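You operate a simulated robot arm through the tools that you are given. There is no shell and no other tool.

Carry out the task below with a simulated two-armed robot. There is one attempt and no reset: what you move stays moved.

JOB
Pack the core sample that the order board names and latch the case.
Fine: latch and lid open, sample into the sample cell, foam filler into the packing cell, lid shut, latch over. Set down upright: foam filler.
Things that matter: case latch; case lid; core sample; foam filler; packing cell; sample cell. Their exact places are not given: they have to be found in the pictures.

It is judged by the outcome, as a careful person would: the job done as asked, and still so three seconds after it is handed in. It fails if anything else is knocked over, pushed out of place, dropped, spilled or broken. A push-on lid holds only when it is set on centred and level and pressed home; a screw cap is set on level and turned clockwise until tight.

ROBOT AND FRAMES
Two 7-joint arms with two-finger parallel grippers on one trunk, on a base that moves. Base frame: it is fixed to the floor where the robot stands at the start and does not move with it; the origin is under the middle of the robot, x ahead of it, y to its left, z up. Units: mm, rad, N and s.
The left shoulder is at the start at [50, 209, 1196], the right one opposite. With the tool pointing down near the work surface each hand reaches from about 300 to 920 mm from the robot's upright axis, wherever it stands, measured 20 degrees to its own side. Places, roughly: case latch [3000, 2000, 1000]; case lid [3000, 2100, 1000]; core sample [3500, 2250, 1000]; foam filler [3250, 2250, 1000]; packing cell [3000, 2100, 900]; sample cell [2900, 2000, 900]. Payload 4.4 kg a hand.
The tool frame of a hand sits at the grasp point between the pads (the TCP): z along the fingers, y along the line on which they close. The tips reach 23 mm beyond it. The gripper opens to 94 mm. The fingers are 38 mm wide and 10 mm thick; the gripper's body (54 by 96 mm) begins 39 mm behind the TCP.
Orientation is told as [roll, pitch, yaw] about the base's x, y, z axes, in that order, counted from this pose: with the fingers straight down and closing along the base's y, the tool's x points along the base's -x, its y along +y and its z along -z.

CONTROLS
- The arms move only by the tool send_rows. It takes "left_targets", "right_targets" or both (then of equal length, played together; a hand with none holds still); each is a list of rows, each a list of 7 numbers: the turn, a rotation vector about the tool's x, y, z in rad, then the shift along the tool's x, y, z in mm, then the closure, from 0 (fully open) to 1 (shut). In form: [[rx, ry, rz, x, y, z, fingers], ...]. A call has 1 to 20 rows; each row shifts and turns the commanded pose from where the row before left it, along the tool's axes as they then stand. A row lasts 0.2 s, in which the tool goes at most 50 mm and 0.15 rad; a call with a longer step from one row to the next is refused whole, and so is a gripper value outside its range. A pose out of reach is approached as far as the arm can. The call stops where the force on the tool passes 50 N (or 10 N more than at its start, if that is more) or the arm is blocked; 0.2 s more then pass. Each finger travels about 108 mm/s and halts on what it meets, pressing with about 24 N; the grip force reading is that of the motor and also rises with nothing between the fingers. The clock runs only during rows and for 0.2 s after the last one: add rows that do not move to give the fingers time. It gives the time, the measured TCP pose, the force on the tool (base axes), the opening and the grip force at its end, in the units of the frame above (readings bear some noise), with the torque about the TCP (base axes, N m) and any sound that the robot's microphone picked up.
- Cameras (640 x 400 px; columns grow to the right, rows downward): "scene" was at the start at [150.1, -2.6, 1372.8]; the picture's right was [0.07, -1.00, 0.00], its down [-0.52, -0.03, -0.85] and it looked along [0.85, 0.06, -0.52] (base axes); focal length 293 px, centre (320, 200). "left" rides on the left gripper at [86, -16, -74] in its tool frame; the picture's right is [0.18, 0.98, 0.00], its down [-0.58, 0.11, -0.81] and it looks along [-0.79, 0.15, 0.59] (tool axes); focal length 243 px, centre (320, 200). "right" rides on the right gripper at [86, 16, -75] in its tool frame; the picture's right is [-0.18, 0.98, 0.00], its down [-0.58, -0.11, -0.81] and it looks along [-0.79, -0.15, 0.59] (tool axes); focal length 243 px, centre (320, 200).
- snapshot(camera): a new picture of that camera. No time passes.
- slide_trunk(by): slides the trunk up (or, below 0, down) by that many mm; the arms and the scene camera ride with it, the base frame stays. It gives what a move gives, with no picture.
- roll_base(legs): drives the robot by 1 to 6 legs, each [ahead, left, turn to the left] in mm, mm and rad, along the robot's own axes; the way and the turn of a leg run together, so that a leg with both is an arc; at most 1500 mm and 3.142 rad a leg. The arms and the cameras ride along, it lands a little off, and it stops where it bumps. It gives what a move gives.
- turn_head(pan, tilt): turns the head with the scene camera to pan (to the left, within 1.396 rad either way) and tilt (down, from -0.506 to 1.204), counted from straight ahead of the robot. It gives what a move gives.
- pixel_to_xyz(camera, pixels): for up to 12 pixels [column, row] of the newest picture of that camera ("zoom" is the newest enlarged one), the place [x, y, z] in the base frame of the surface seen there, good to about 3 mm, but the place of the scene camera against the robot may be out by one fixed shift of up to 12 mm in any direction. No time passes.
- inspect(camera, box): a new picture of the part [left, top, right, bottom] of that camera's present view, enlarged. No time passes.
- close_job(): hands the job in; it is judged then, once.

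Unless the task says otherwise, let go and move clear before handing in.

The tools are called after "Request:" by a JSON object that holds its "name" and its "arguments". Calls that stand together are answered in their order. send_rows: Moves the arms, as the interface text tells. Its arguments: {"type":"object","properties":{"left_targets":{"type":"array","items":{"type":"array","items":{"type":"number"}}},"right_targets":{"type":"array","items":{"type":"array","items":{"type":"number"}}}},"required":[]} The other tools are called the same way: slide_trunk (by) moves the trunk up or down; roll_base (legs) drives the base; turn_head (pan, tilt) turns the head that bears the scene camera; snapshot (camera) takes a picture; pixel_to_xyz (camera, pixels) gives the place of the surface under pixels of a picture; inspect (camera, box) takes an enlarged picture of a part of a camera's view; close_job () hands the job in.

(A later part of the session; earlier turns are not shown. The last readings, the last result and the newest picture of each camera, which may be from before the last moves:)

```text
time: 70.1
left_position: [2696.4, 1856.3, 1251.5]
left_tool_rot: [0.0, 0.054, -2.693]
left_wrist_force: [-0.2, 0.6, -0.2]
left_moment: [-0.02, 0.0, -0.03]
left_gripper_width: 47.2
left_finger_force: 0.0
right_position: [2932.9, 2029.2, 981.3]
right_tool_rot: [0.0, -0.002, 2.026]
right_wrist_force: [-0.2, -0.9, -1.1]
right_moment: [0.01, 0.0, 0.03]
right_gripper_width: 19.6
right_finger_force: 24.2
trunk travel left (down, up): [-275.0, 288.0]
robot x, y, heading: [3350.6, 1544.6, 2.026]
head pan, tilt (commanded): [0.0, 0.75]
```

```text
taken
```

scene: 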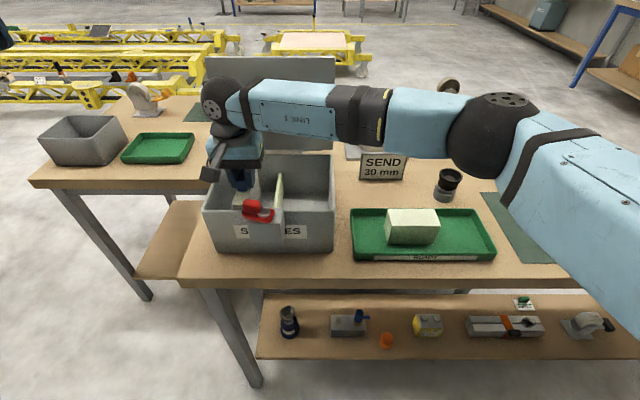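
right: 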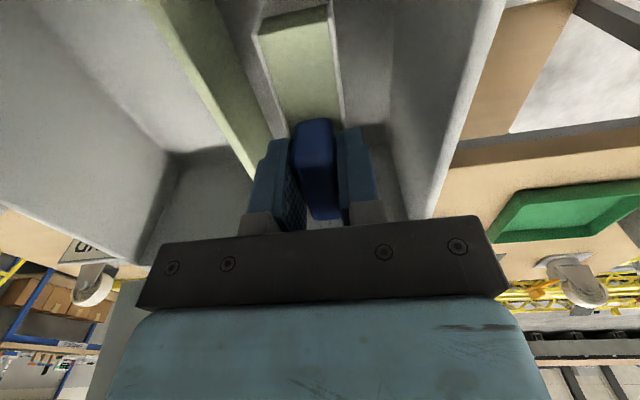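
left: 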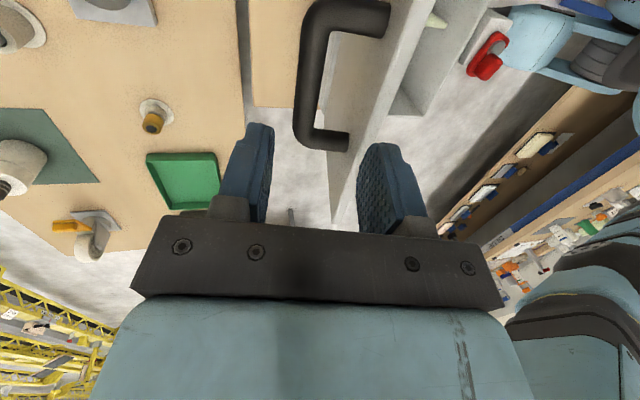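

The sample hangs in the left cell with space on both sides. I will lower it in small steps toward the floor (expected contact near TCP z 963).

Request:
{"name": "send_rows", "arguments": {"right_targets": [[0, 0, 0, 0, 0, 8, 1], [0, 0, 0, 0, 0, 6, 1], [0, 0, 0, 0, 0, 0, 1]]}}

Request:
{"name": "send_rows", "arguments": {"right_targets": [[0, 0, 0, 0, 0, 2.5, 1], [0, 0, 0, 0, 0, 0, 1]]}}

```text
time: 70.9
left_position: [2695.0, 1856.2, 1250.5]
left_tool_rot: [0.001, 0.054, -2.693]
left_wrist_force: [-0.1, -0.2, 0.2]
left_moment: [0.02, 0.02, 0.01]
left_gripper_width: 47.0
left_finger_force: 0.0
right_position: [2933.6, 2030.0, 965.8]
right_tool_rot: [0.0, 0.0, 2.028]
right_wrist_force: [-0.2, 1.0, -0.9]
right_moment: [-0.01, -0.01, 0.0]
right_gripper_width: 19.8
right_finger_force: 24.3
trunk travel left (down, up): [-275.0, 288.0]
robot x, y, heading: [3348.2, 1538.1, 2.028]
head pan, tilt (commanded): [0.0, 0.75]
```

```text
time: 71.5
left_position: [2694.0, 1857.5, 1250.2]
left_tool_rot: [0.0, 0.054, -2.694]
left_wrist_force: [0.4, 0.2, -0.2]
left_moment: [0.01, 0.02, -0.02]
left_gripper_width: 47.3
left_finger_force: 0.1
right_position: [2933.6, 2030.3, 964.1]
right_tool_rot: [0.001, 0.001, 2.027]
right_wrist_force: [0.1, 0.1, -0.5]
right_moment: [-0.02, -0.04, 0.02]
right_gripper_width: 19.7
right_finger_force: 23.7
trunk travel left (down, up): [-275.0, 288.0]
robot x, y, heading: [3348.2, 1541.7, 2.03]
head pan, tilt (commanded): [0.0, 0.75]
```

Request:
{"name": "send_rows", "arguments": {"right_targets": [[0, 0, 0, 0, 0, 1.5, 1], [0, 0, 0, 0, 0, 0, 1]]}}

Request:
{"name": "send_rows", "arguments": {"right_targets": [[0, 0, 0, 0, 0, 1.5, 1], [0, 0, 0, 0, 0, 0, 1]]}}

```text
time: 72.1
left_position: [2695.5, 1856.0, 1251.3]
left_tool_rot: [0.0, 0.054, -2.693]
left_wrist_force: [0.2, 0.9, -0.1]
left_moment: [0.03, 0.0, 0.0]
left_gripper_width: 46.9
left_finger_force: 0.1
right_position: [2933.8, 2028.9, 962.4]
right_tool_rot: [0.0, 0.0, 2.027]
right_wrist_force: [0.3, 0.6, -1.6]
right_moment: [0.04, -0.01, 0.07]
right_gripper_width: 19.8
right_finger_force: 23.8
trunk travel left (down, up): [-275.0, 288.0]
robot x, y, heading: [3350.7, 1539.3, 2.028]
head pan, tilt (commanded): [0.0, 0.75]
```

```text
time: 72.7
left_position: [2695.0, 1857.7, 1250.4]
left_tool_rot: [0.0, 0.052, -2.692]
left_wrist_force: [1.0, 0.6, 1.0]
left_moment: [-0.02, 0.02, 0.02]
left_gripper_width: 47.2
left_finger_force: 0.0
right_position: [2933.3, 2030.2, 961.8]
right_tool_rot: [-0.001, 0.001, 2.027]
right_wrist_force: [-0.6, 0.1, -2.1]
right_moment: [-0.01, 0.01, -0.02]
right_gripper_width: 19.8
right_finger_force: 24.0
trunk travel left (down, up): [-275.0, 288.0]
robot x, y, heading: [3350.4, 1539.9, 2.029]
head pan, tilt (commanded): [0.0, 0.75]
```

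No contact yet (TCP z 961.8, force about −1 to −2 N). I will keep lowering in small steps.

Request:
{"name": "send_rows", "arguments": {"right_targets": [[0, 0, 0, 0, 0, 1.5, 1], [0, 0, 0, 0, 0, 0, 1]]}}

Request:
{"name": "send_rows", "arguments": {"right_targets": [[0, 0, 0, 0, 0, 1.5, 1], [0, 0, 0, 0, 0, 0, 1]]}}

Request:
{"name": "snapshot", "arguments": {"camera": "right"}}

```text
time: 73.3
left_position: [2694.8, 1855.4, 1250.9]
left_tool_rot: [0.001, 0.053, -2.692]
left_wrist_force: [-0.3, 1.2, 0.1]
left_moment: [0.02, 0.01, -0.01]
left_gripper_width: 46.9
left_finger_force: 0.1
right_position: [2934.4, 2029.3, 960.6]
right_tool_rot: [0.0, -0.002, 2.025]
right_wrist_force: [-0.1, 0.8, 2.0]
right_moment: [0.15, -0.02, 0.0]
right_gripper_width: 19.5
right_finger_force: 23.9
trunk travel left (down, up): [-275.0, 288.0]
robot x, y, heading: [3351.2, 1542.6, 2.027]
head pan, tilt (commanded): [0.0, 0.75]
```

```text
time: 73.9
left_position: [2694.7, 1856.8, 1251.5]
left_tool_rot: [-0.001, 0.052, -2.693]
left_wrist_force: [-0.2, -0.8, 0.5]
left_moment: [-0.01, 0.02, -0.01]
left_gripper_width: 46.7
left_finger_force: 0.0
right_position: [2933.9, 2029.1, 960.2]
right_tool_rot: [0.001, -0.003, 2.024]
right_wrist_force: [-0.9, 3.0, 17.2]
right_moment: [-0.28, -0.26, 0.02]
right_gripper_width: 19.5
right_finger_force: 24.4
trunk travel left (down, up): [-275.0, 288.0]
robot x, y, heading: [3351.2, 1540.1, 2.022]
head pan, tilt (commanded): [0.0, 0.75]
```

```text
taken
```

right: 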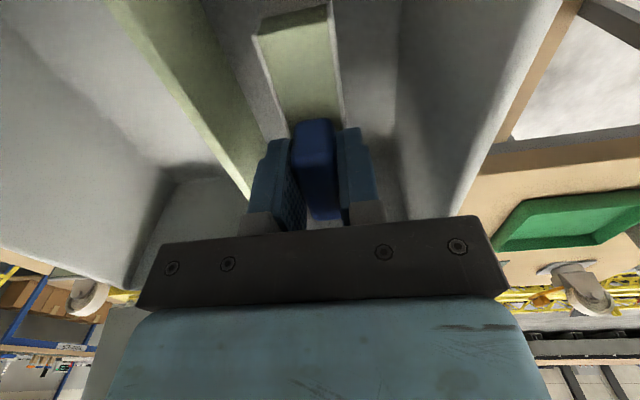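

The sample touches the floor (17 N upward). I will ease 1 mm up, open the fingers and rise straight up.

Request:
{"name": "send_rows", "arguments": {"right_targets": [[0, 0, 0, 0, 0, -1, 1], [0, 0, 0, 0, 0, 0, 0.7], [0, 0, 0, 0, 0, 0, 0.55], [0, 0, 0, 0, 0, 0, 0.55], [0, 0, 0, 0, 0, -10, 0.55], [0, 0, 0, 0, 0, -25, 0.55], [0, 0, 0, 0, 0, -40, 0.55], [0, 0, 0, 0, 0, -45, 0.55], [0, 0, 0, 0, 0, -45, 0.55], [0, 0, 0, 0, 0, 0, 0.55]]}}

Request:
{"name": "snapshot", "arguments": {"camera": "right"}}

Request:
{"name": "snapshot", "arguments": {"camera": "scene"}}

```text
time: 76.1
left_position: [2695.3, 1856.8, 1250.7]
left_tool_rot: [-0.001, 0.054, -2.695]
left_wrist_force: [0.2, 0.2, -0.1]
left_moment: [-0.01, -0.01, 0.02]
left_gripper_width: 47.1
left_finger_force: 0.0
right_position: [2932.9, 2032.3, 1124.8]
right_tool_rot: [-0.001, -0.001, 2.025]
right_wrist_force: [0.2, -0.1, 0.0]
right_moment: [-0.03, -0.01, -0.02]
right_gripper_width: 42.1
right_finger_force: 0.1
trunk travel left (down, up): [-275.0, 288.0]
robot x, y, heading: [3349.9, 1542.8, 2.028]
head pan, tilt (commanded): [0.0, 0.75]
```

```text
taken
```

right: 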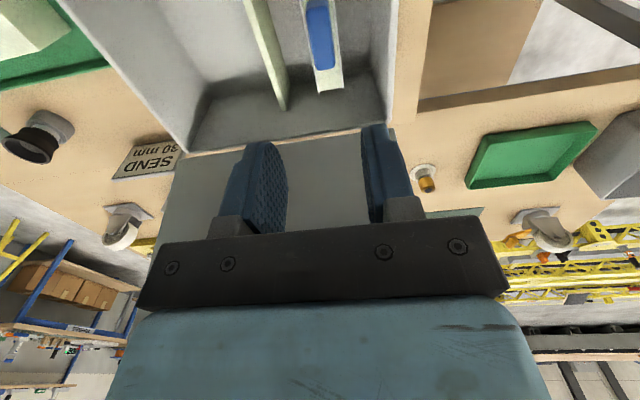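

```text
taken
```

scene: 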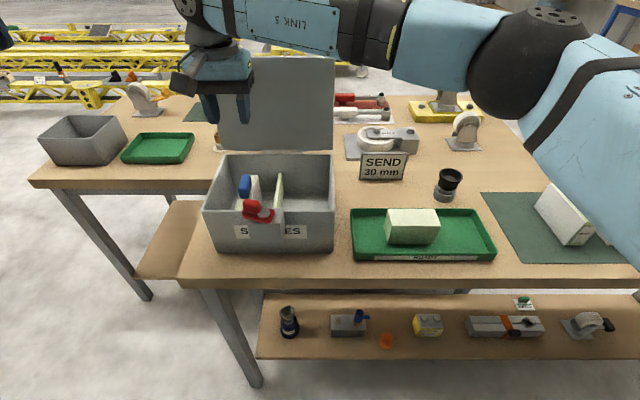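

The sample stands in the left cell, free of the hand. I will move the right hand to view the foam block in the green tray.

Request:
{"name": "send_rows", "arguments": {"right_targets": [[0, 0, 0, 10, -45, 0, 0.3], [0, 0, 0, 12, -45, 0, 0.1], [0, 0, 0, 12, -45, 0, 0], [0, 0, 0, 12, -45, 0, 0], [0, 0, 0, 15, -45, 0, 0], [0, 0, 0, 15, -45, 0, 0], [0, 0, 0, 15, -45, 0, 0], [0, 0, 0, 14, -45, 0, 0], [0, 0, 0, 0, 0, 0, 0]]}}

Request:
{"name": "snapshot", "arguments": {"camera": "right"}}

Request:
{"name": "inspect", "arguments": {"camera": "scene", "box": [190, 130, 350, 260]}}

```text
time: 78.1
left_position: [2692.7, 1856.9, 1250.6]
left_tool_rot: [-0.001, 0.054, -2.691]
left_wrist_force: [-0.4, -0.4, -0.2]
left_moment: [0.01, -0.03, -0.03]
left_gripper_width: 47.2
left_finger_force: 0.2
right_position: [3303.2, 2092.4, 1125.6]
right_tool_rot: [0.0, 0.0, 2.027]
right_wrist_force: [-0.8, -0.9, -0.5]
right_moment: [-0.03, -0.02, 0.0]
right_gripper_width: 94.1
right_finger_force: 0.2
trunk travel left (down, up): [-275.0, 288.0]
robot x, y, heading: [3348.1, 1542.4, 2.021]
head pan, tilt (commanded): [0.0, 0.75]
```

```text
taken
```

right: 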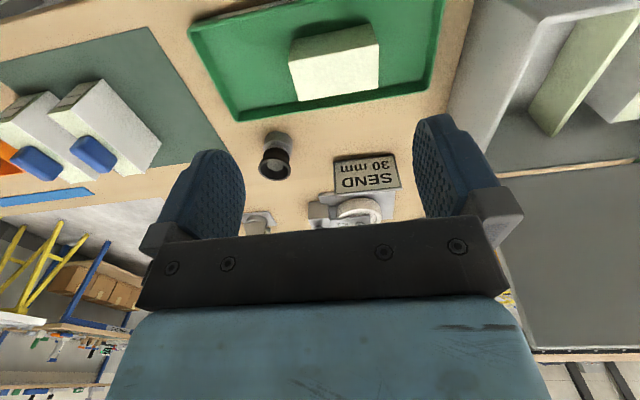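

```text
3.08 times, centred on (270, 195) of scene
```

zoom: 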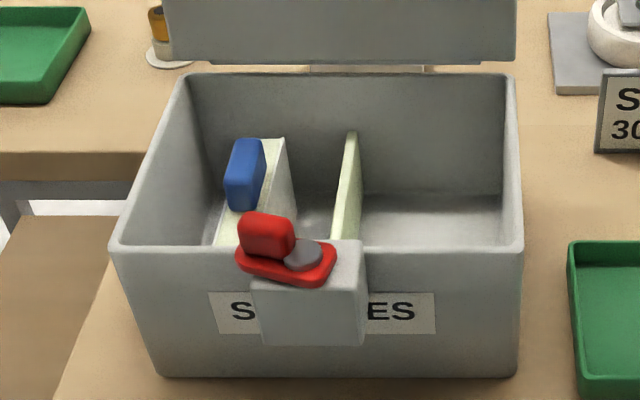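

The sample stands upright in the left cell, and the foam block is at (335,62) in the right view. I will zoom and measure it.

Request:
{"name": "inspect", "arguments": {"camera": "right", "box": [250, 0, 410, 110]}}

Request:
{"name": "pixel_to_xyz", "arguments": {"camera": "right", "pixels": [[290, 62], [375, 45], [299, 100], [379, 85], [291, 42], [370, 25], [335, 70], [335, 45], [270, 80], [400, 60], [295, 64], [372, 48]]}}

```text
3.64 times, centred on (330, 55) of right
```

zoom: 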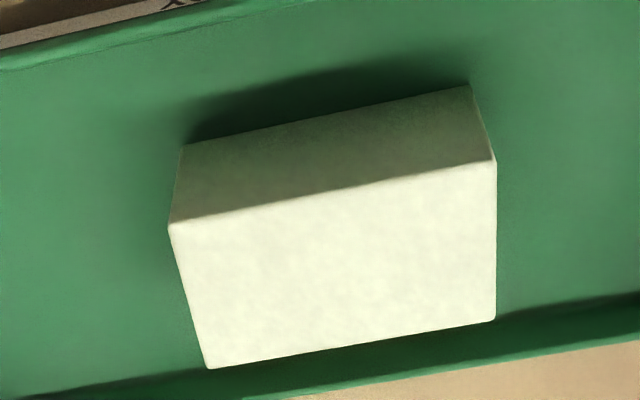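

```text
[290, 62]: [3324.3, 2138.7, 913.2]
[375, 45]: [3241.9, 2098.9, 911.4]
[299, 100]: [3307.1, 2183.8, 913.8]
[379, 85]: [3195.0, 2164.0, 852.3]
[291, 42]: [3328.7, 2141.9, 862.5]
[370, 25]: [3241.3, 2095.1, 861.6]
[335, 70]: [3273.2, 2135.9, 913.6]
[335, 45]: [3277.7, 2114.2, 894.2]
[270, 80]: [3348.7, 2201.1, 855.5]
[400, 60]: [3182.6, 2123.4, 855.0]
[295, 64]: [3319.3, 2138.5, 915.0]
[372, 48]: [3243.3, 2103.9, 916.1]
```

The foam block is about 93 mm (along the bench) × 50 mm (deep) × 60 mm high, from u 336–429, v 21–71, top z 914. It must be gripped across its 50 mm depth, so I will turn the right hand 90° counter-clockwise at height.

Request:
{"name": "send_rows", "arguments": {"right_targets": [[0, 0, -0.1424, 0, 0, 0, 0], [0, 0, -0.1424, 0, 0, 0, 0], [0, 0, -0.1424, 0, 0, 0, 0], [0, 0, -0.1424, 0, 0, 0, 0], [0, 0, -0.1424, 0, 0, 0, 0], [0, 0, -0.1424, 0, 0, 0, 0], [0, 0, -0.1424, 0, 0, 0, 0], [0, 0, -0.1424, 0, 0, 0, 0], [0, 0, -0.1424, 0, 0, 0, 0], [0, 0, -0.1424, 0, 0, 0, 0], [0, 0, -0.1424, 0, 0, 0, 0], [0, 0, 0, 0, 0, 0, 0]]}}

Request:
{"name": "snapshot", "arguments": {"camera": "right"}}

```text
time: 80.7
left_position: [2694.4, 1855.7, 1251.4]
left_tool_rot: [0.0, 0.053, -2.693]
left_wrist_force: [-0.4, 0.8, 0.4]
left_moment: [0.01, -0.03, -0.01]
left_gripper_width: 47.0
left_finger_force: 0.1
right_position: [3303.8, 2093.4, 1124.7]
right_tool_rot: [-0.001, 0.002, 3.117]
right_wrist_force: [0.2, 0.0, 0.3]
right_moment: [0.01, 0.0, 0.05]
right_gripper_width: 94.2
right_finger_force: 0.0
right hand out of reach, approached as far as the arm can: row 9, 10, 11
trunk travel left (down, up): [-275.0, 288.0]
robot x, y, heading: [3347.9, 1543.2, 2.029]
head pan, tilt (commanded): [0.0, 0.75]
```

```text
taken
```

right: 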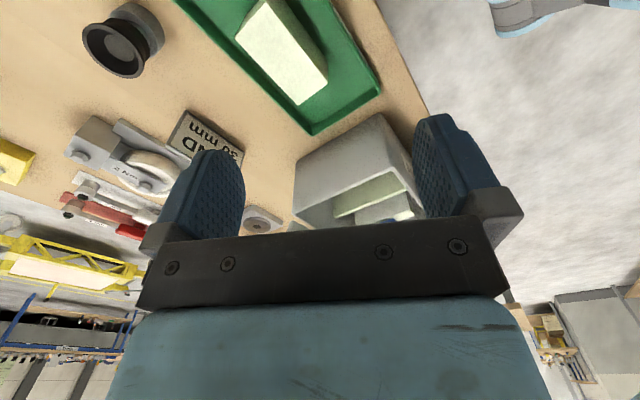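

The wrist stops at yaw 3.12, so counter-clockwise is out of range. I will turn the other way (clockwise) instead and check the yaw reached.

Request:
{"name": "send_rows", "arguments": {"right_targets": [[0, 0, 0.148, 0, 0, 0, 0], [0, 0, 0.148, 0, 0, 0, 0], [0, 0, 0.148, 0, 0, 0, 0], [0, 0, 0.148, 0, 0, 0, 0], [0, 0, 0.148, 0, 0, 0, 0], [0, 0, 0.148, 0, 0, 0, 0], [0, 0, 0.148, 0, 0, 0, 0], [0, 0, 0.148, 0, 0, 0, 0], [0, 0, 0.148, 0, 0, 0, 0], [0, 0, 0.148, 0, 0, 0, 0], [0, 0, 0.148, 0, 0, 0, 0], [0, 0, 0.148, 0, 0, 0, 0], [0, 0, 0.148, 0, 0, 0, 0], [0, 0, 0.148, 0, 0, 0, 0], [0, 0, 0.148, 0, 0, 0, 0], [0, 0, 0, 0, 0, 0, 0]]}}

```text
time: 84.1
left_position: [2695.1, 1855.9, 1250.3]
left_tool_rot: [-0.001, 0.055, -2.693]
left_wrist_force: [0.3, 0.6, -0.8]
left_moment: [0.03, 0.0, -0.03]
left_gripper_width: 46.8
left_finger_force: 0.1
right_position: [3303.3, 2093.5, 1124.2]
right_tool_rot: [0.0, 0.0, 0.894]
right_wrist_force: [-0.2, -0.7, 0.0]
right_moment: [-0.02, -0.03, 0.01]
right_gripper_width: 93.9
right_finger_force: 0.1
trunk travel left (down, up): [-275.0, 288.0]
robot x, y, heading: [3348.2, 1546.6, 2.025]
head pan, tilt (commanded): [0.0, 0.75]
```

The yaw is now 0.894; 0.443 rad more makes the fingers close along the foam's depth. I will finish the turn, move above the foam's centre (u 382.5, v 46) and look.

Request:
{"name": "send_rows", "arguments": {"right_targets": [[0, 0, 0.1477, 0, 0, 0, 0], [0, 0, 0.1477, 0, 0, 0, 0], [0, 0, 0.1477, 0, 0, 0, 0], [0, 0, 0, 3, 28, 0, 0], [0, 0, 0, 3.5, 28, 0, 0], [0, 0, 0, 0, 0, 40, 0], [0, 0, 0, 0, 0, 40, 0], [0, 0, 0, 0, 0, 40, 0], [0, 0, 0, 0, 0, 0, 0]]}}

Request:
{"name": "snapshot", "arguments": {"camera": "right"}}

Request:
{"name": "snapshot", "arguments": {"camera": "scene"}}

```text
time: 86.1
left_position: [2694.3, 1856.6, 1250.6]
left_tool_rot: [0.002, 0.054, -2.694]
left_wrist_force: [0.1, -0.6, -0.4]
left_moment: [0.04, 0.01, 0.02]
left_gripper_width: 47.1
left_finger_force: 0.0
right_position: [3272.9, 2140.8, 1005.2]
right_tool_rot: [0.002, -0.001, 0.455]
right_wrist_force: [0.3, -0.5, -0.1]
right_moment: [0.01, 0.02, 0.01]
right_gripper_width: 94.0
right_finger_force: 0.1
trunk travel left (down, up): [-275.0, 288.0]
robot x, y, heading: [3349.6, 1541.0, 2.028]
head pan, tilt (commanded): [0.0, 0.75]
```

```text
taken
```

right: 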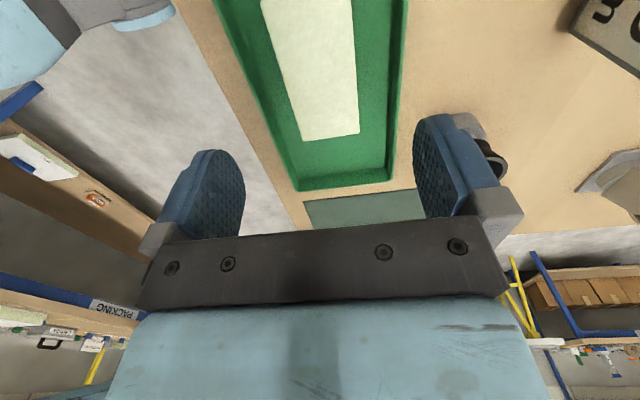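

```text
taken
```

scene: 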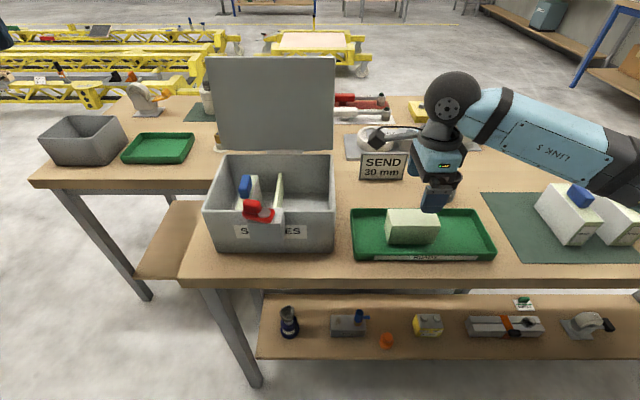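

The hand is above the foam; its top spans columns about 262–358 in the right view. I will measure its top edges from here.

Request:
{"name": "pixel_to_xyz", "arguments": {"camera": "right", "pixels": [[300, 138], [356, 132], [285, 80], [355, 80], [268, 25], [352, 25], [320, 80], [310, 187], [380, 178], [388, 60], [240, 60], [395, 100]]}}

Request:
{"name": "inspect", "arguments": {"camera": "right", "box": [220, 0, 420, 200]}}

```text
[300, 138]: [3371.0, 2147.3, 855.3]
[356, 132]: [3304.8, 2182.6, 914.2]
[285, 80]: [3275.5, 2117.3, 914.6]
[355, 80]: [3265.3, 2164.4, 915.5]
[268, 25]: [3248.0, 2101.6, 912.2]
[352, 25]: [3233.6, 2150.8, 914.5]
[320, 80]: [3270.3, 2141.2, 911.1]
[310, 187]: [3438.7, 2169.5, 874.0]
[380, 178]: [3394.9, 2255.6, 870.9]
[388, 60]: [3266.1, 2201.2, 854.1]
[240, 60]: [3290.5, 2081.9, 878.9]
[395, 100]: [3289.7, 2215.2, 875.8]
```

```text
2.00 times, centred on (320, 100) of right
```

zoom: 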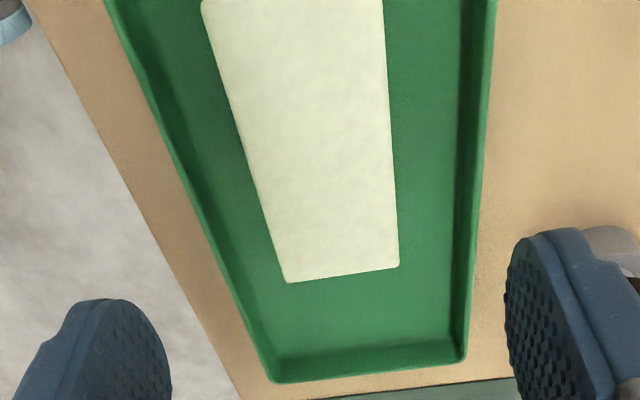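

The foam's top spans u 336–430, v 21–71, exactly centred under the TCP; the tray rim is at z≈877. I will narrow the fingers to about 66 mm, descend to z≈905 and grip.

Request:
{"name": "send_rows", "arguments": {"right_targets": [[0, 0, 0, 0, 0, 20, 0.3], [0, 0, 0, 0, 0, 30, 0.3], [0, 0, 0, 0, 0, 30, 0.3], [0, 0, 0, 0, 0, 20, 0.3], [0, 0, 0, 0, 0, 0, 0.3], [0, 0, 0, 0, 0, 0, 0.6], [0, 0, 0, 0, 0, 0, 1], [0, 0, 0, 0, 0, 0, 1]]}}

Request:
{"name": "snapshot", "arguments": {"camera": "right"}}

Request:
{"name": "inspect", "arguments": {"camera": "scene", "box": [340, 110, 520, 270]}}

```text
time: 87.9
left_position: [2693.9, 1855.7, 1250.4]
left_tool_rot: [-0.001, 0.056, -2.693]
left_wrist_force: [0.4, -0.4, -0.4]
left_moment: [-0.02, 0.01, -0.02]
left_gripper_width: 47.0
left_finger_force: 0.0
right_position: [3274.0, 2141.5, 904.6]
right_tool_rot: [-0.001, 0.0, 0.454]
right_wrist_force: [0.2, -0.2, -0.1]
right_moment: [-0.01, 0.02, -0.02]
right_gripper_width: 48.7
right_finger_force: 24.2
trunk travel left (down, up): [-275.0, 288.0]
robot x, y, heading: [3349.6, 1543.7, 2.027]
head pan, tilt (commanded): [0.0, 0.75]
```

```text
taken
```

right: 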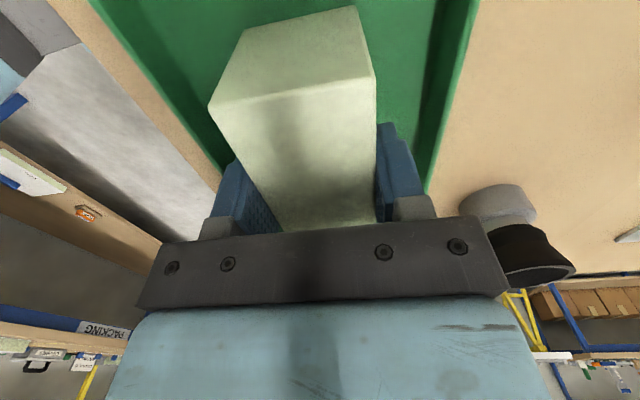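

```text
2.50 times, centred on (430, 190) of scene
```

zoom: 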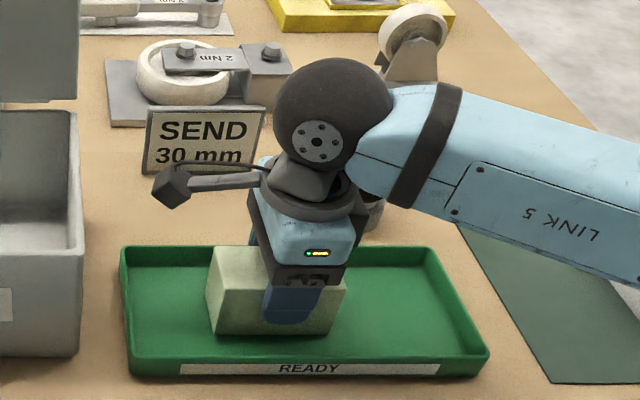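

The foam is held (48.7 mm, 24 N). I will lift it slowly and check.

Request:
{"name": "send_rows", "arguments": {"right_targets": [[0, 0, 0, 0, 0, -10, 1], [0, 0, 0, 0, 0, -25, 1], [0, 0, 0, 0, 0, -35, 1], [0, 0, 0, 0, 0, -35, 1], [0, 0, 0, 0, 0, -40, 1], [0, 0, 0, 0, 0, -35, 1], [0, 0, 0, 0, 0, 0, 1]]}}

Request:
{"name": "snapshot", "arguments": {"camera": "scene"}}

Request:
{"name": "snapshot", "arguments": {"camera": "right"}}

```text
time: 89.5
left_position: [2694.1, 1855.5, 1250.5]
left_tool_rot: [0.0, 0.054, -2.693]
left_wrist_force: [-0.2, 0.8, 0.4]
left_moment: [0.01, -0.01, 0.0]
left_gripper_width: 47.1
left_finger_force: 0.0
right_position: [3273.2, 2142.6, 1085.7]
right_tool_rot: [0.0, 0.002, 0.455]
right_wrist_force: [-0.3, 0.6, -0.6]
right_moment: [0.0, 0.0, -0.01]
right_gripper_width: 48.7
right_finger_force: 24.0
trunk travel left (down, up): [-275.0, 288.0]
robot x, y, heading: [3347.6, 1539.9, 2.024]
head pan, tilt (commanded): [0.0, 0.75]
```

```text
taken
```

scene: 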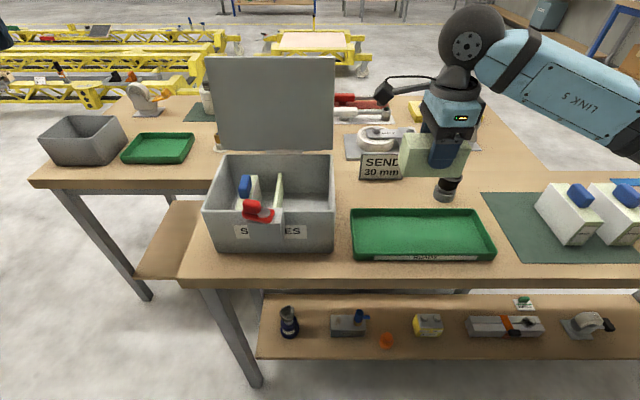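

```text
taken
```

right: 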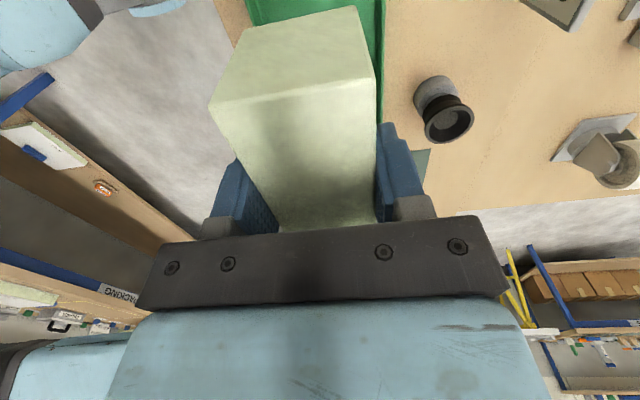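

The foam is lifted level at z 1086. I will carry it above the right cell's centre (u≈151, v≈94).

Request:
{"name": "send_rows", "arguments": {"right_targets": [[0, 0, 0, 38.7, 7.8, 0, 1], [0, 0, 0, 38.7, 7.8, 0, 1], [0, 0, 0, 38.7, 7.8, 0, 1], [0, 0, 0, 38.7, 7.8, 0, 1], [0, 0, 0, 38.7, 7.8, 0, 1], [0, 0, 0, 38.7, 7.8, 0, 1], [0, 0, 0, 0, 0, 0, 1]]}}

Request:
{"name": "snapshot", "arguments": {"camera": "scene"}}

Request:
{"name": "snapshot", "arguments": {"camera": "right"}}

```text
time: 91.1
left_position: [2696.2, 1857.8, 1252.0]
left_tool_rot: [0.001, 0.051, -2.693]
left_wrist_force: [-0.1, 0.3, -0.2]
left_moment: [-0.01, 0.01, 0.02]
left_gripper_width: 47.4
left_finger_force: 0.0
right_position: [3044.3, 2080.6, 1086.8]
right_tool_rot: [0.002, 0.003, 0.453]
right_wrist_force: [-0.2, 0.4, 0.0]
right_moment: [0.04, -0.01, -0.01]
right_gripper_width: 48.6
right_finger_force: 24.1
trunk travel left (down, up): [-275.0, 288.0]
robot x, y, heading: [3351.6, 1542.5, 2.028]
head pan, tilt (commanded): [0.0, 0.75]
```

```text
taken
```

scene: 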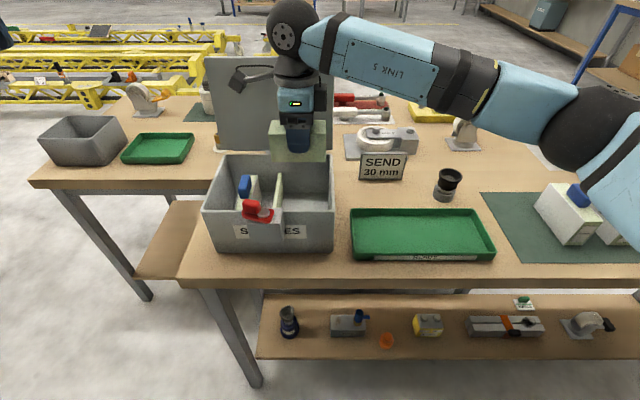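

```text
taken
```

right: 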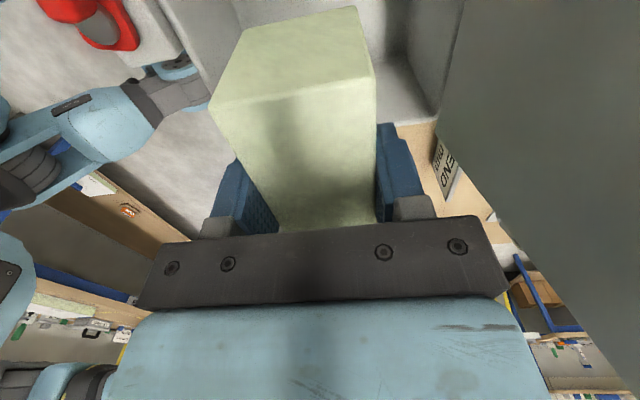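

The foam hangs above the right cell at u 150, v 91. Before lowering I will measure the right cell's walls and the foam in the scene camera to verify the clearances.

Request:
{"name": "inspect", "arguments": {"camera": "scene", "box": [200, 110, 350, 250]}}

Request:
{"name": "pixel_to_xyz", "arguments": {"camera": "scene", "pixels": [[270, 140], [326, 140], [330, 195], [325, 190], [334, 170], [280, 180], [284, 185], [270, 155], [326, 155], [290, 200], [310, 200], [278, 200]]}}

```text
2.86 times, centred on (275, 180) of scene
```

zoom: 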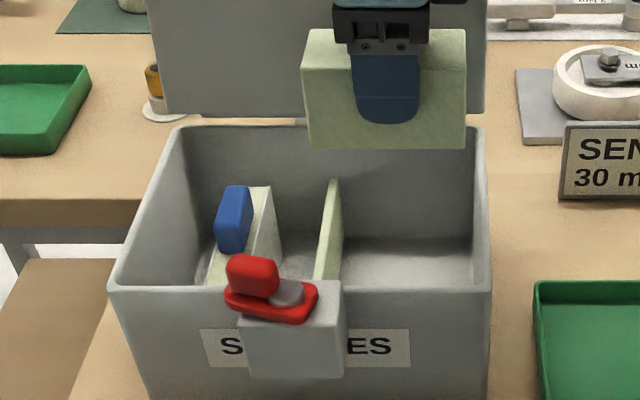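

```text
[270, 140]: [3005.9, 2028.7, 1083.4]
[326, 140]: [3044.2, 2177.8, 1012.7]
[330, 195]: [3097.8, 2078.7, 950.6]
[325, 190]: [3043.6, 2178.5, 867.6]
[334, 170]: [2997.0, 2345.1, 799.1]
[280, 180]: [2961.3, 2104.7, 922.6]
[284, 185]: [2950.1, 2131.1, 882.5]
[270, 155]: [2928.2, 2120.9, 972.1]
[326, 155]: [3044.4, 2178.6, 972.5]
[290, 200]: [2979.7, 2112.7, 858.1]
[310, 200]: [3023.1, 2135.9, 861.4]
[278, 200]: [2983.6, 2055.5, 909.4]
```

I will measure the divider top, the right wall's inner rim and the foam's front face from this zoom, all in the same camera so the shift cancels.

Request:
{"name": "pixel_to_xyz", "arguments": {"camera": "zoom", "pixels": [[334, 190], [330, 215], [324, 260], [477, 135], [480, 180], [484, 260], [488, 285], [311, 100], [461, 100], [313, 140], [462, 142], [345, 250]]}}

Request:
{"name": "pixel_to_xyz", "arguments": {"camera": "zoom", "pixels": [[335, 240], [343, 240], [470, 240], [468, 230], [400, 250], [400, 262], [400, 283], [400, 290], [140, 288], [170, 200], [305, 90], [465, 90]]}}

```text
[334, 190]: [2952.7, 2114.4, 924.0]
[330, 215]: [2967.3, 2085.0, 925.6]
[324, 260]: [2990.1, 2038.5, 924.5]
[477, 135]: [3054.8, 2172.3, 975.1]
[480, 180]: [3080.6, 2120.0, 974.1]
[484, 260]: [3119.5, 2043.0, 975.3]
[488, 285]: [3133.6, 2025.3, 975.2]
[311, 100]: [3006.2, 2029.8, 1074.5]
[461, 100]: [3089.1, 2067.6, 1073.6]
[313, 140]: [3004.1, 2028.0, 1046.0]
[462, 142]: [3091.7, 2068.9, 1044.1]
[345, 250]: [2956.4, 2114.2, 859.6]
```

```text
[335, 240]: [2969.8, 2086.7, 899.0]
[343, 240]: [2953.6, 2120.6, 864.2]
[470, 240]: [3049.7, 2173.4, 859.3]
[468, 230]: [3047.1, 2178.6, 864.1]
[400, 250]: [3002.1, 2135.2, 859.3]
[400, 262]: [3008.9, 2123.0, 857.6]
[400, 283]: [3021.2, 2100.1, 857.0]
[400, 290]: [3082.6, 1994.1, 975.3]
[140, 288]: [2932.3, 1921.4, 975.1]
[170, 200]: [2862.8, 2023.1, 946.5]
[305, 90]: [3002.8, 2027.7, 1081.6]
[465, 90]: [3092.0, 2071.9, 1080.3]
```

In the same camera the foam's centre is at u 139.5 versus the cell's centre about 142.5 (divider face 87, wall face 198), so I will shift 2.5 mm right and lower until just above the divider, then check.

Request:
{"name": "send_rows", "arguments": {"right_targets": [[0, 0, 0, -2.5, 2, 30, 1], [0, 0, 0, 0, 0, 35, 1], [0, 0, 0, 0, 0, 35, 1], [0, 0, 0, 0, 0, 0, 1]]}}

Request:
{"name": "inspect", "arguments": {"camera": "scene", "box": [200, 110, 350, 250]}}

Request:
{"name": "snapshot", "arguments": {"camera": "right"}}

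```text
time: 92.1
left_position: [2694.3, 1855.4, 1250.2]
left_tool_rot: [-0.002, 0.054, -2.693]
left_wrist_force: [0.1, -0.7, -0.3]
left_moment: [0.0, -0.02, -0.01]
left_gripper_width: 47.1
left_finger_force: 0.1
right_position: [3045.3, 2082.2, 985.6]
right_tool_rot: [0.003, 0.001, 0.454]
right_wrist_force: [0.1, 0.7, 0.3]
right_moment: [-0.01, 0.01, -0.03]
right_gripper_width: 48.6
right_finger_force: 23.9
trunk travel left (down, up): [-275.0, 288.0]
robot x, y, heading: [3350.9, 1540.7, 2.024]
head pan, tilt (commanded): [0.0, 0.75]
```

```text
2.86 times, centred on (275, 180) of scene
```

zoom: 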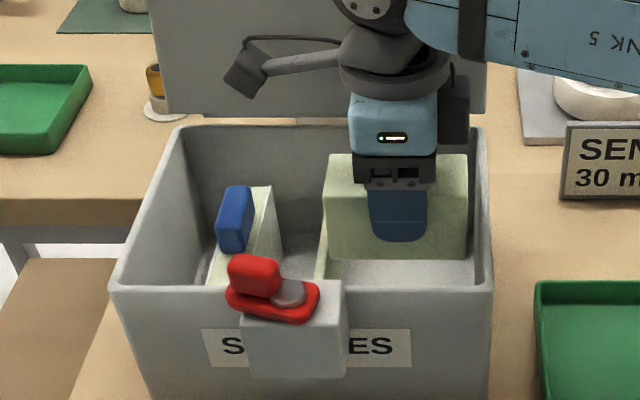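

```text
taken
```

right: 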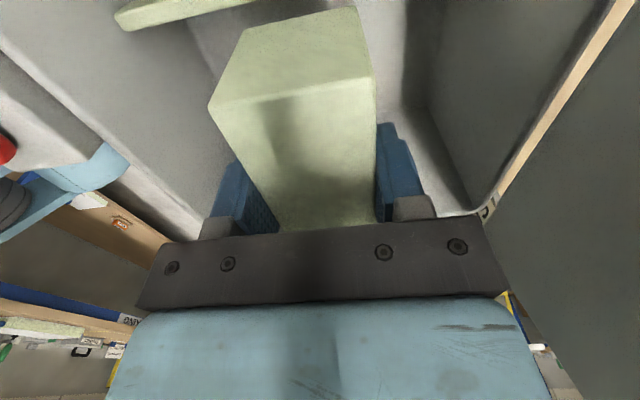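

The foam is just above divider height. I will measure the gap to the divider and to the right wall from the right camera.

Request:
{"name": "pixel_to_xyz", "arguments": {"camera": "right", "pixels": [[150, 22], [200, 12], [250, 2], [255, 30], [300, 20], [350, 10], [230, 95], [300, 85], [365, 72], [400, 130], [440, 160], [455, 200]]}}

Request:
{"name": "pixel_to_xyz", "arguments": {"camera": "zoom", "pixels": [[324, 200], [468, 200], [322, 240], [470, 240], [327, 165], [470, 165], [480, 200], [484, 260], [320, 270], [330, 250], [465, 250], [400, 270]]}}

```text
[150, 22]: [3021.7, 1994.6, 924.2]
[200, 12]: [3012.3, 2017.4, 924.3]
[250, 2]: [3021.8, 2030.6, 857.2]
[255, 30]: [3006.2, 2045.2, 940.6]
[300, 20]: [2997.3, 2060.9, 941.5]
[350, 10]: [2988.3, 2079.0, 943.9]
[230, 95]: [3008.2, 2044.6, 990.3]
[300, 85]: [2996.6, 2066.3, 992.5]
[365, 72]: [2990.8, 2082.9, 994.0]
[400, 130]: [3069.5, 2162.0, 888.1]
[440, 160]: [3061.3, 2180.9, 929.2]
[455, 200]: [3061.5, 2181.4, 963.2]
```

```text
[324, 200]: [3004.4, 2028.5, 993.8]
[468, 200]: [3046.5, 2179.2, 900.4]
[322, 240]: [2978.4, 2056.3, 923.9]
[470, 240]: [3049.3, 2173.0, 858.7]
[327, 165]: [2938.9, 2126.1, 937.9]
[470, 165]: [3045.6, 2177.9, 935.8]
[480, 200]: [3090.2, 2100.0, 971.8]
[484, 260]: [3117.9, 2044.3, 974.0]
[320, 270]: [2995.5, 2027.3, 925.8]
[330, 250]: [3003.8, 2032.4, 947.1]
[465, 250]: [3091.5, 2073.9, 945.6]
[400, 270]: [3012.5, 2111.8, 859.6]
```

In the right camera the divider's right face is near u 97, the right wall near 208.5, and the foam's left face near 100.5; I will shift 3 mm to the right and lower further with force checks.

Request:
{"name": "send_rows", "arguments": {"right_targets": [[0, 0, 0, -3, 0, 0, 1], [0, 0, 0, 0, 0, 20, 1], [0, 0, 0, 0, 0, 20, 1], [0, 0, 0, 0, 0, 0, 1]]}}

Request:
{"name": "inspect", "arguments": {"camera": "scene", "box": [200, 110, 350, 250]}}

Request:
{"name": "snapshot", "arguments": {"camera": "right"}}

```text
time: 93.1
left_position: [2695.1, 1856.6, 1252.2]
left_tool_rot: [0.0, 0.055, -2.693]
left_wrist_force: [-0.3, 0.8, -0.3]
left_moment: [0.02, 0.02, 0.01]
left_gripper_width: 47.0
left_finger_force: 0.1
right_position: [3047.6, 2086.2, 945.7]
right_tool_rot: [-0.001, 0.0, 0.455]
right_wrist_force: [-0.8, -1.2, 0.2]
right_moment: [-0.01, -0.02, -0.01]
right_gripper_width: 48.7
right_finger_force: 23.9
trunk travel left (down, up): [-275.0, 288.0]
robot x, y, heading: [3351.7, 1543.1, 2.026]
head pan, tilt (commanded): [0.0, 0.75]
```

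```text
2.86 times, centred on (275, 180) of scene
```

zoom: 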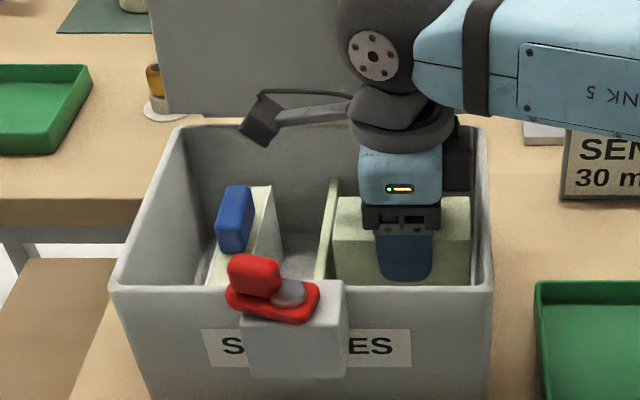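

```text
taken
```

right: 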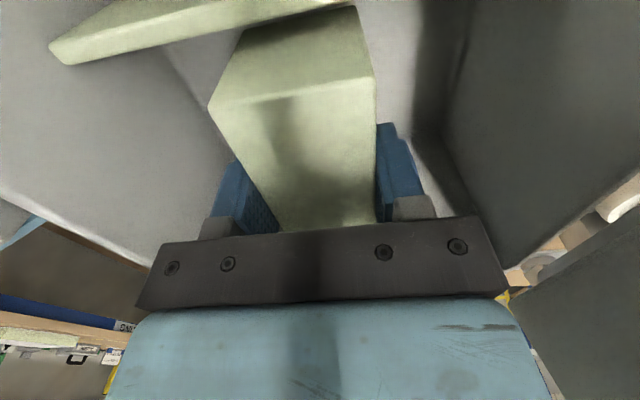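

The foam is in the right cell with clear gaps on both sides. I will lower it close to the floor in steps.

Request:
{"name": "send_rows", "arguments": {"right_targets": [[0, 0, 0, 0, 0, 14, 1], [0, 0, 0, 0, 0, 12, 1], [0, 0, 0, 0, 0, 0, 1]]}}

Request:
{"name": "inspect", "arguments": {"camera": "scene", "box": [200, 110, 350, 250]}}

Request:
{"name": "send_rows", "arguments": {"right_targets": [[0, 0, 0, 0, 0, 3, 1], [0, 0, 0, 0, 0, 0, 1]]}}

Request:
{"name": "send_rows", "arguments": {"right_targets": [[0, 0, 0, 0, 0, 2, 1], [0, 0, 0, 0, 0, 0, 1]]}}

```text
time: 93.9
left_position: [2694.7, 1856.4, 1249.6]
left_tool_rot: [0.0, 0.054, -2.694]
left_wrist_force: [0.2, -0.7, 0.5]
left_moment: [0.03, 0.0, 0.0]
left_gripper_width: 46.6
left_finger_force: 0.0
right_position: [3046.8, 2086.2, 919.6]
right_tool_rot: [0.0, 0.0, 0.453]
right_wrist_force: [0.1, 0.7, 0.1]
right_moment: [0.0, 0.04, -0.03]
right_gripper_width: 48.5
right_finger_force: 24.3
trunk travel left (down, up): [-275.0, 288.0]
robot x, y, heading: [3352.4, 1544.3, 2.025]
head pan, tilt (commanded): [0.0, 0.75]
```

```text
2.86 times, centred on (275, 180) of scene
```

zoom: 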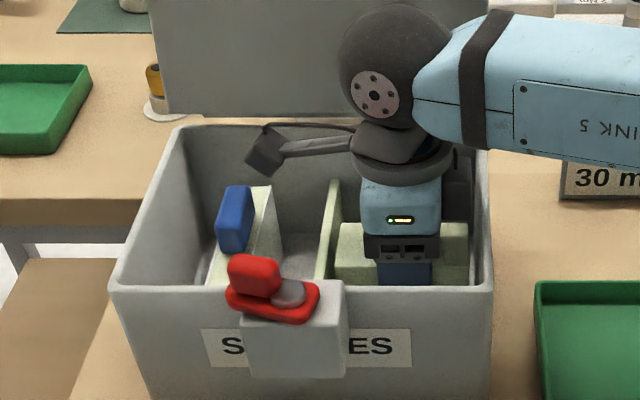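

```text
time: 94.5
left_position: [2694.3, 1855.9, 1248.9]
left_tool_rot: [-0.001, 0.055, -2.693]
left_wrist_force: [-0.9, -0.3, 0.3]
left_moment: [-0.01, -0.01, -0.05]
left_gripper_width: 47.1
left_finger_force: 0.1
right_position: [3046.2, 2085.2, 916.0]
right_tool_rot: [0.0, 0.0, 0.453]
right_wrist_force: [0.2, 0.3, -1.1]
right_moment: [-0.01, -0.03, 0.0]
right_gripper_width: 48.9
right_finger_force: 24.6
trunk travel left (down, up): [-275.0, 288.0]
robot x, y, heading: [3349.5, 1541.3, 2.028]
head pan, tilt (commanded): [0.0, 0.75]
```

```text
time: 95.1
left_position: [2695.0, 1856.5, 1249.9]
left_tool_rot: [0.001, 0.055, -2.692]
left_wrist_force: [-1.0, 0.4, -0.4]
left_moment: [0.05, 0.02, -0.01]
left_gripper_width: 46.9
left_finger_force: 0.2
right_position: [3046.4, 2085.8, 914.2]
right_tool_rot: [-0.002, 0.0, 0.456]
right_wrist_force: [0.3, 0.3, -0.7]
right_moment: [0.0, -0.03, 0.01]
right_gripper_width: 48.7
right_finger_force: 24.5
trunk travel left (down, up): [-275.0, 288.0]
robot x, y, heading: [3351.1, 1544.8, 2.027]
head pan, tilt (commanded): [0.0, 0.75]
```

No contact yet at z 914. I will keep lowering in small steps.

Request:
{"name": "send_rows", "arguments": {"right_targets": [[0, 0, 0, 0, 0, 2, 1], [0, 0, 0, 0, 0, 0, 1]]}}

Request:
{"name": "send_rows", "arguments": {"right_targets": [[0, 0, 0, 0, 0, 1.5, 1], [0, 0, 0, 0, 0, 0, 1]]}}

Request:
{"name": "send_rows", "arguments": {"right_targets": [[0, 0, 0, 0, 0, 1.5, 1], [0, 0, 0, 0, 0, 0, 1]]}}

```text
time: 95.7
left_position: [2694.3, 1856.8, 1251.0]
left_tool_rot: [0.002, 0.054, -2.693]
left_wrist_force: [0.1, -0.2, 0.8]
left_moment: [-0.01, -0.04, 0.0]
left_gripper_width: 47.0
left_finger_force: 0.1
right_position: [3048.5, 2085.2, 911.7]
right_tool_rot: [0.0, -0.001, 0.454]
right_wrist_force: [-0.2, -0.4, 0.4]
right_moment: [0.0, 0.0, -0.02]
right_gripper_width: 48.6
right_finger_force: 23.6
trunk travel left (down, up): [-275.0, 288.0]
robot x, y, heading: [3348.8, 1543.5, 2.023]
head pan, tilt (commanded): [0.0, 0.75]
```

```text
time: 96.3
left_position: [2695.0, 1855.7, 1251.6]
left_tool_rot: [0.0, 0.053, -2.692]
left_wrist_force: [-0.5, -0.4, 0.8]
left_moment: [0.04, -0.02, 0.01]
left_gripper_width: 46.8
left_finger_force: 0.2
right_position: [3047.2, 2085.8, 909.6]
right_tool_rot: [-0.001, 0.0, 0.453]
right_wrist_force: [0.3, -0.1, 0.3]
right_moment: [0.02, 0.0, -0.04]
right_gripper_width: 48.8
right_finger_force: 23.7
trunk travel left (down, up): [-275.0, 288.0]
robot x, y, heading: [3354.2, 1541.1, 2.03]
head pan, tilt (commanded): [0.0, 0.75]
```

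```text
time: 96.9
left_position: [2695.2, 1857.0, 1251.2]
left_tool_rot: [0.0, 0.054, -2.695]
left_wrist_force: [-0.1, 0.3, 0.4]
left_moment: [0.01, -0.04, 0.01]
left_gripper_width: 47.1
left_finger_force: 0.1
right_position: [3047.6, 2085.5, 909.1]
right_tool_rot: [-0.001, 0.002, 0.454]
right_wrist_force: [0.2, 0.5, 0.1]
right_moment: [-0.03, 0.03, 0.01]
right_gripper_width: 48.8
right_finger_force: 24.4
trunk travel left (down, up): [-275.0, 288.0]
robot x, y, heading: [3348.6, 1544.8, 2.026]
head pan, tilt (commanded): [0.0, 0.75]
```

Request:
{"name": "send_rows", "arguments": {"right_targets": [[0, 0, 0, 0, 0, 1.2, 1], [0, 0, 0, 0, 0, 0, 1]]}}

Request:
{"name": "send_rows", "arguments": {"right_targets": [[0, 0, 0, 0, 0, 1.2, 1], [0, 0, 0, 0, 0, 0, 1]]}}

```text
time: 97.5
left_position: [2694.6, 1855.9, 1250.4]
left_tool_rot: [0.001, 0.054, -2.692]
left_wrist_force: [0.0, -0.8, -0.1]
left_moment: [0.0, 0.0, 0.01]
left_gripper_width: 47.0
left_finger_force: 0.0
right_position: [3047.2, 2085.7, 909.9]
right_tool_rot: [0.0, -0.001, 0.455]
right_wrist_force: [-1.1, 1.4, 5.0]
right_moment: [0.04, 0.02, 0.01]
right_gripper_width: 48.4
right_finger_force: 24.0
trunk travel left (down, up): [-275.0, 288.0]
robot x, y, heading: [3348.7, 1540.7, 2.024]
head pan, tilt (commanded): [0.0, 0.75]
```

```text
time: 98.1
left_position: [2695.3, 1855.1, 1251.3]
left_tool_rot: [0.0, 0.055, -2.693]
left_wrist_force: [0.9, 0.1, 0.6]
left_moment: [-0.02, -0.02, 0.01]
left_gripper_width: 47.2
left_finger_force: 0.1
right_position: [3047.5, 2084.9, 908.2]
right_tool_rot: [0.004, 0.001, 0.454]
right_wrist_force: [0.3, 0.9, 13.6]
right_moment: [-0.02, -0.17, -0.01]
right_gripper_width: 48.6
right_finger_force: 24.5
trunk travel left (down, up): [-275.0, 288.0]
robot x, y, heading: [3350.1, 1542.8, 2.021]
head pan, tilt (commanded): [0.0, 0.75]
```

Contact with the floor (13.6 N). I will ease up 1 mm, open the fingers and rise straight up.

Request:
{"name": "send_rows", "arguments": {"right_targets": [[0, 0, 0, 0, 0, -1, 1], [0, 0, 0, 0, 0, 0, 0.42], [0, 0, 0, 0, 0, 0, 0.3], [0, 0, 0, 0, 0, 0, 0.3], [0, 0, 0, 0, 0, -10, 0.3], [0, 0, 0, 0, 0, -25, 0.3], [0, 0, 0, 0, 0, -40, 0.3], [0, 0, 0, 0, 0, -45, 0.3], [0, 0, 0, 0, 0, -45, 0.3], [0, 0, 0, 0, 0, -40, 0.3], [0, 0, 0, 0, 0, 0, 0.3]]}}

Request:
{"name": "snapshot", "arguments": {"camera": "scene"}}

Request:
{"name": "inspect", "arguments": {"camera": "scene", "box": [200, 110, 350, 250]}}

```text
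time: 100.5
left_position: [2695.3, 1855.2, 1250.9]
left_tool_rot: [0.0, 0.055, -2.694]
left_wrist_force: [-0.1, 0.2, 0.0]
left_moment: [-0.01, -0.01, -0.02]
left_gripper_width: 47.2
left_finger_force: 0.0
right_position: [3046.5, 2084.9, 1115.0]
right_tool_rot: [0.0, 0.0, 0.454]
right_wrist_force: [1.0, -0.8, 0.1]
right_moment: [-0.01, -0.03, 0.02]
right_gripper_width: 65.6
right_finger_force: 0.0
trunk travel left (down, up): [-275.0, 288.0]
robot x, y, heading: [3354.5, 1540.6, 2.024]
head pan, tilt (commanded): [0.0, 0.75]
```

```text
taken
```

scene: 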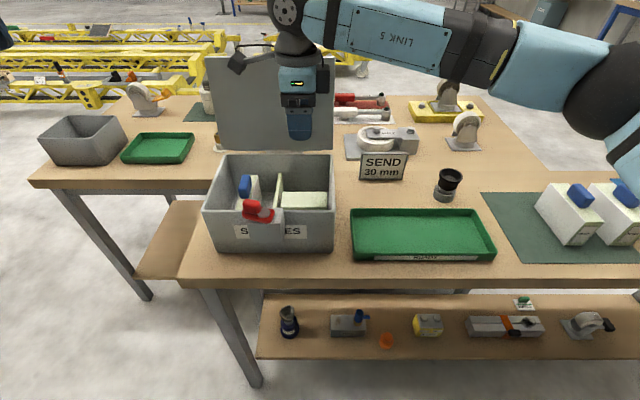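

```text
2.86 times, centred on (275, 180) of scene
```

zoom: 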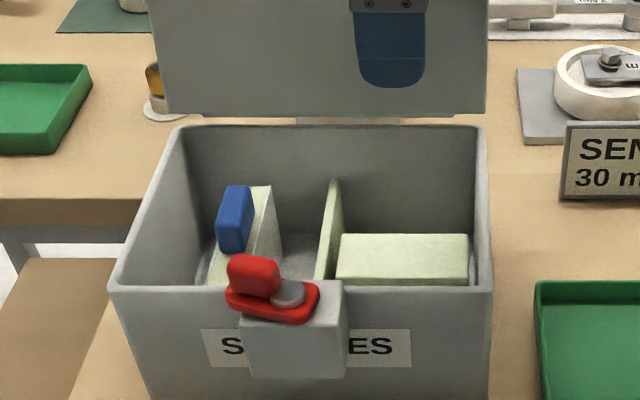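

Both items sit in their cells: the sample upright on the left, the foam flat as it lay on the right (zoom (403,258)). Now I will take the right hand away to the right and toward the robot.

Request:
{"name": "send_rows", "arguments": {"right_targets": [[0, 0, 0, -40, -20, 0, 0.3], [0, 0, 0, -40, -20, 0, 0.3], [0, 0, 0, -45, -15, 0, 0.3], [0, 0, 0, -45, -15, 0, 0.3], [0, 0, 0, -45, -15, 0, 0.3], [0, 0, 0, -45, 0, 0, 0.3], [0, 0, 0, -45, 0, 0, 0.3], [0, 0, 0, 0, 0, 0, 0.3]], "left_targets": [[0, -0.054, 0, 0, 0, 0, 0.5], [0, 0, 0, 0, 0, 0, 0.5], [0, 0, 0, 0, 0, 0, 0.5], [0, 0, 0, 0, 0, 0, 0.5], [0, 0, 0, 0, 0, 0, 0.5], [0, 0, 0, 0, 0, 0, 0.55], [0, 0, 0, 0, 0, 0, 0.57], [0, 0, 0, 0, 0, 0, 0.57]]}}

Request:
{"name": "snapshot", "arguments": {"camera": "scene"}}

```text
time: 102.3
left_position: [2694.7, 1856.7, 1250.3]
left_tool_rot: [-0.002, -0.001, -2.692]
left_wrist_force: [-0.4, -0.6, 0.8]
left_moment: [0.04, 0.0, 0.01]
left_gripper_width: 40.6
left_finger_force: 0.1
right_position: [3357.4, 2143.2, 1113.2]
right_tool_rot: [0.0, 0.0, 0.457]
right_wrist_force: [-0.2, -0.3, -0.3]
right_moment: [0.03, -0.04, -0.02]
right_gripper_width: 65.5
right_finger_force: 0.1
trunk travel left (down, up): [-275.0, 288.0]
robot x, y, heading: [3352.0, 1546.6, 2.03]
head pan, tilt (commanded): [0.0, 0.75]
```

```text
taken
```

scene: 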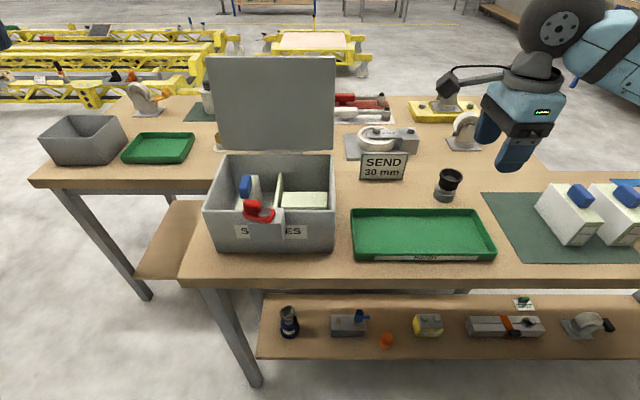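

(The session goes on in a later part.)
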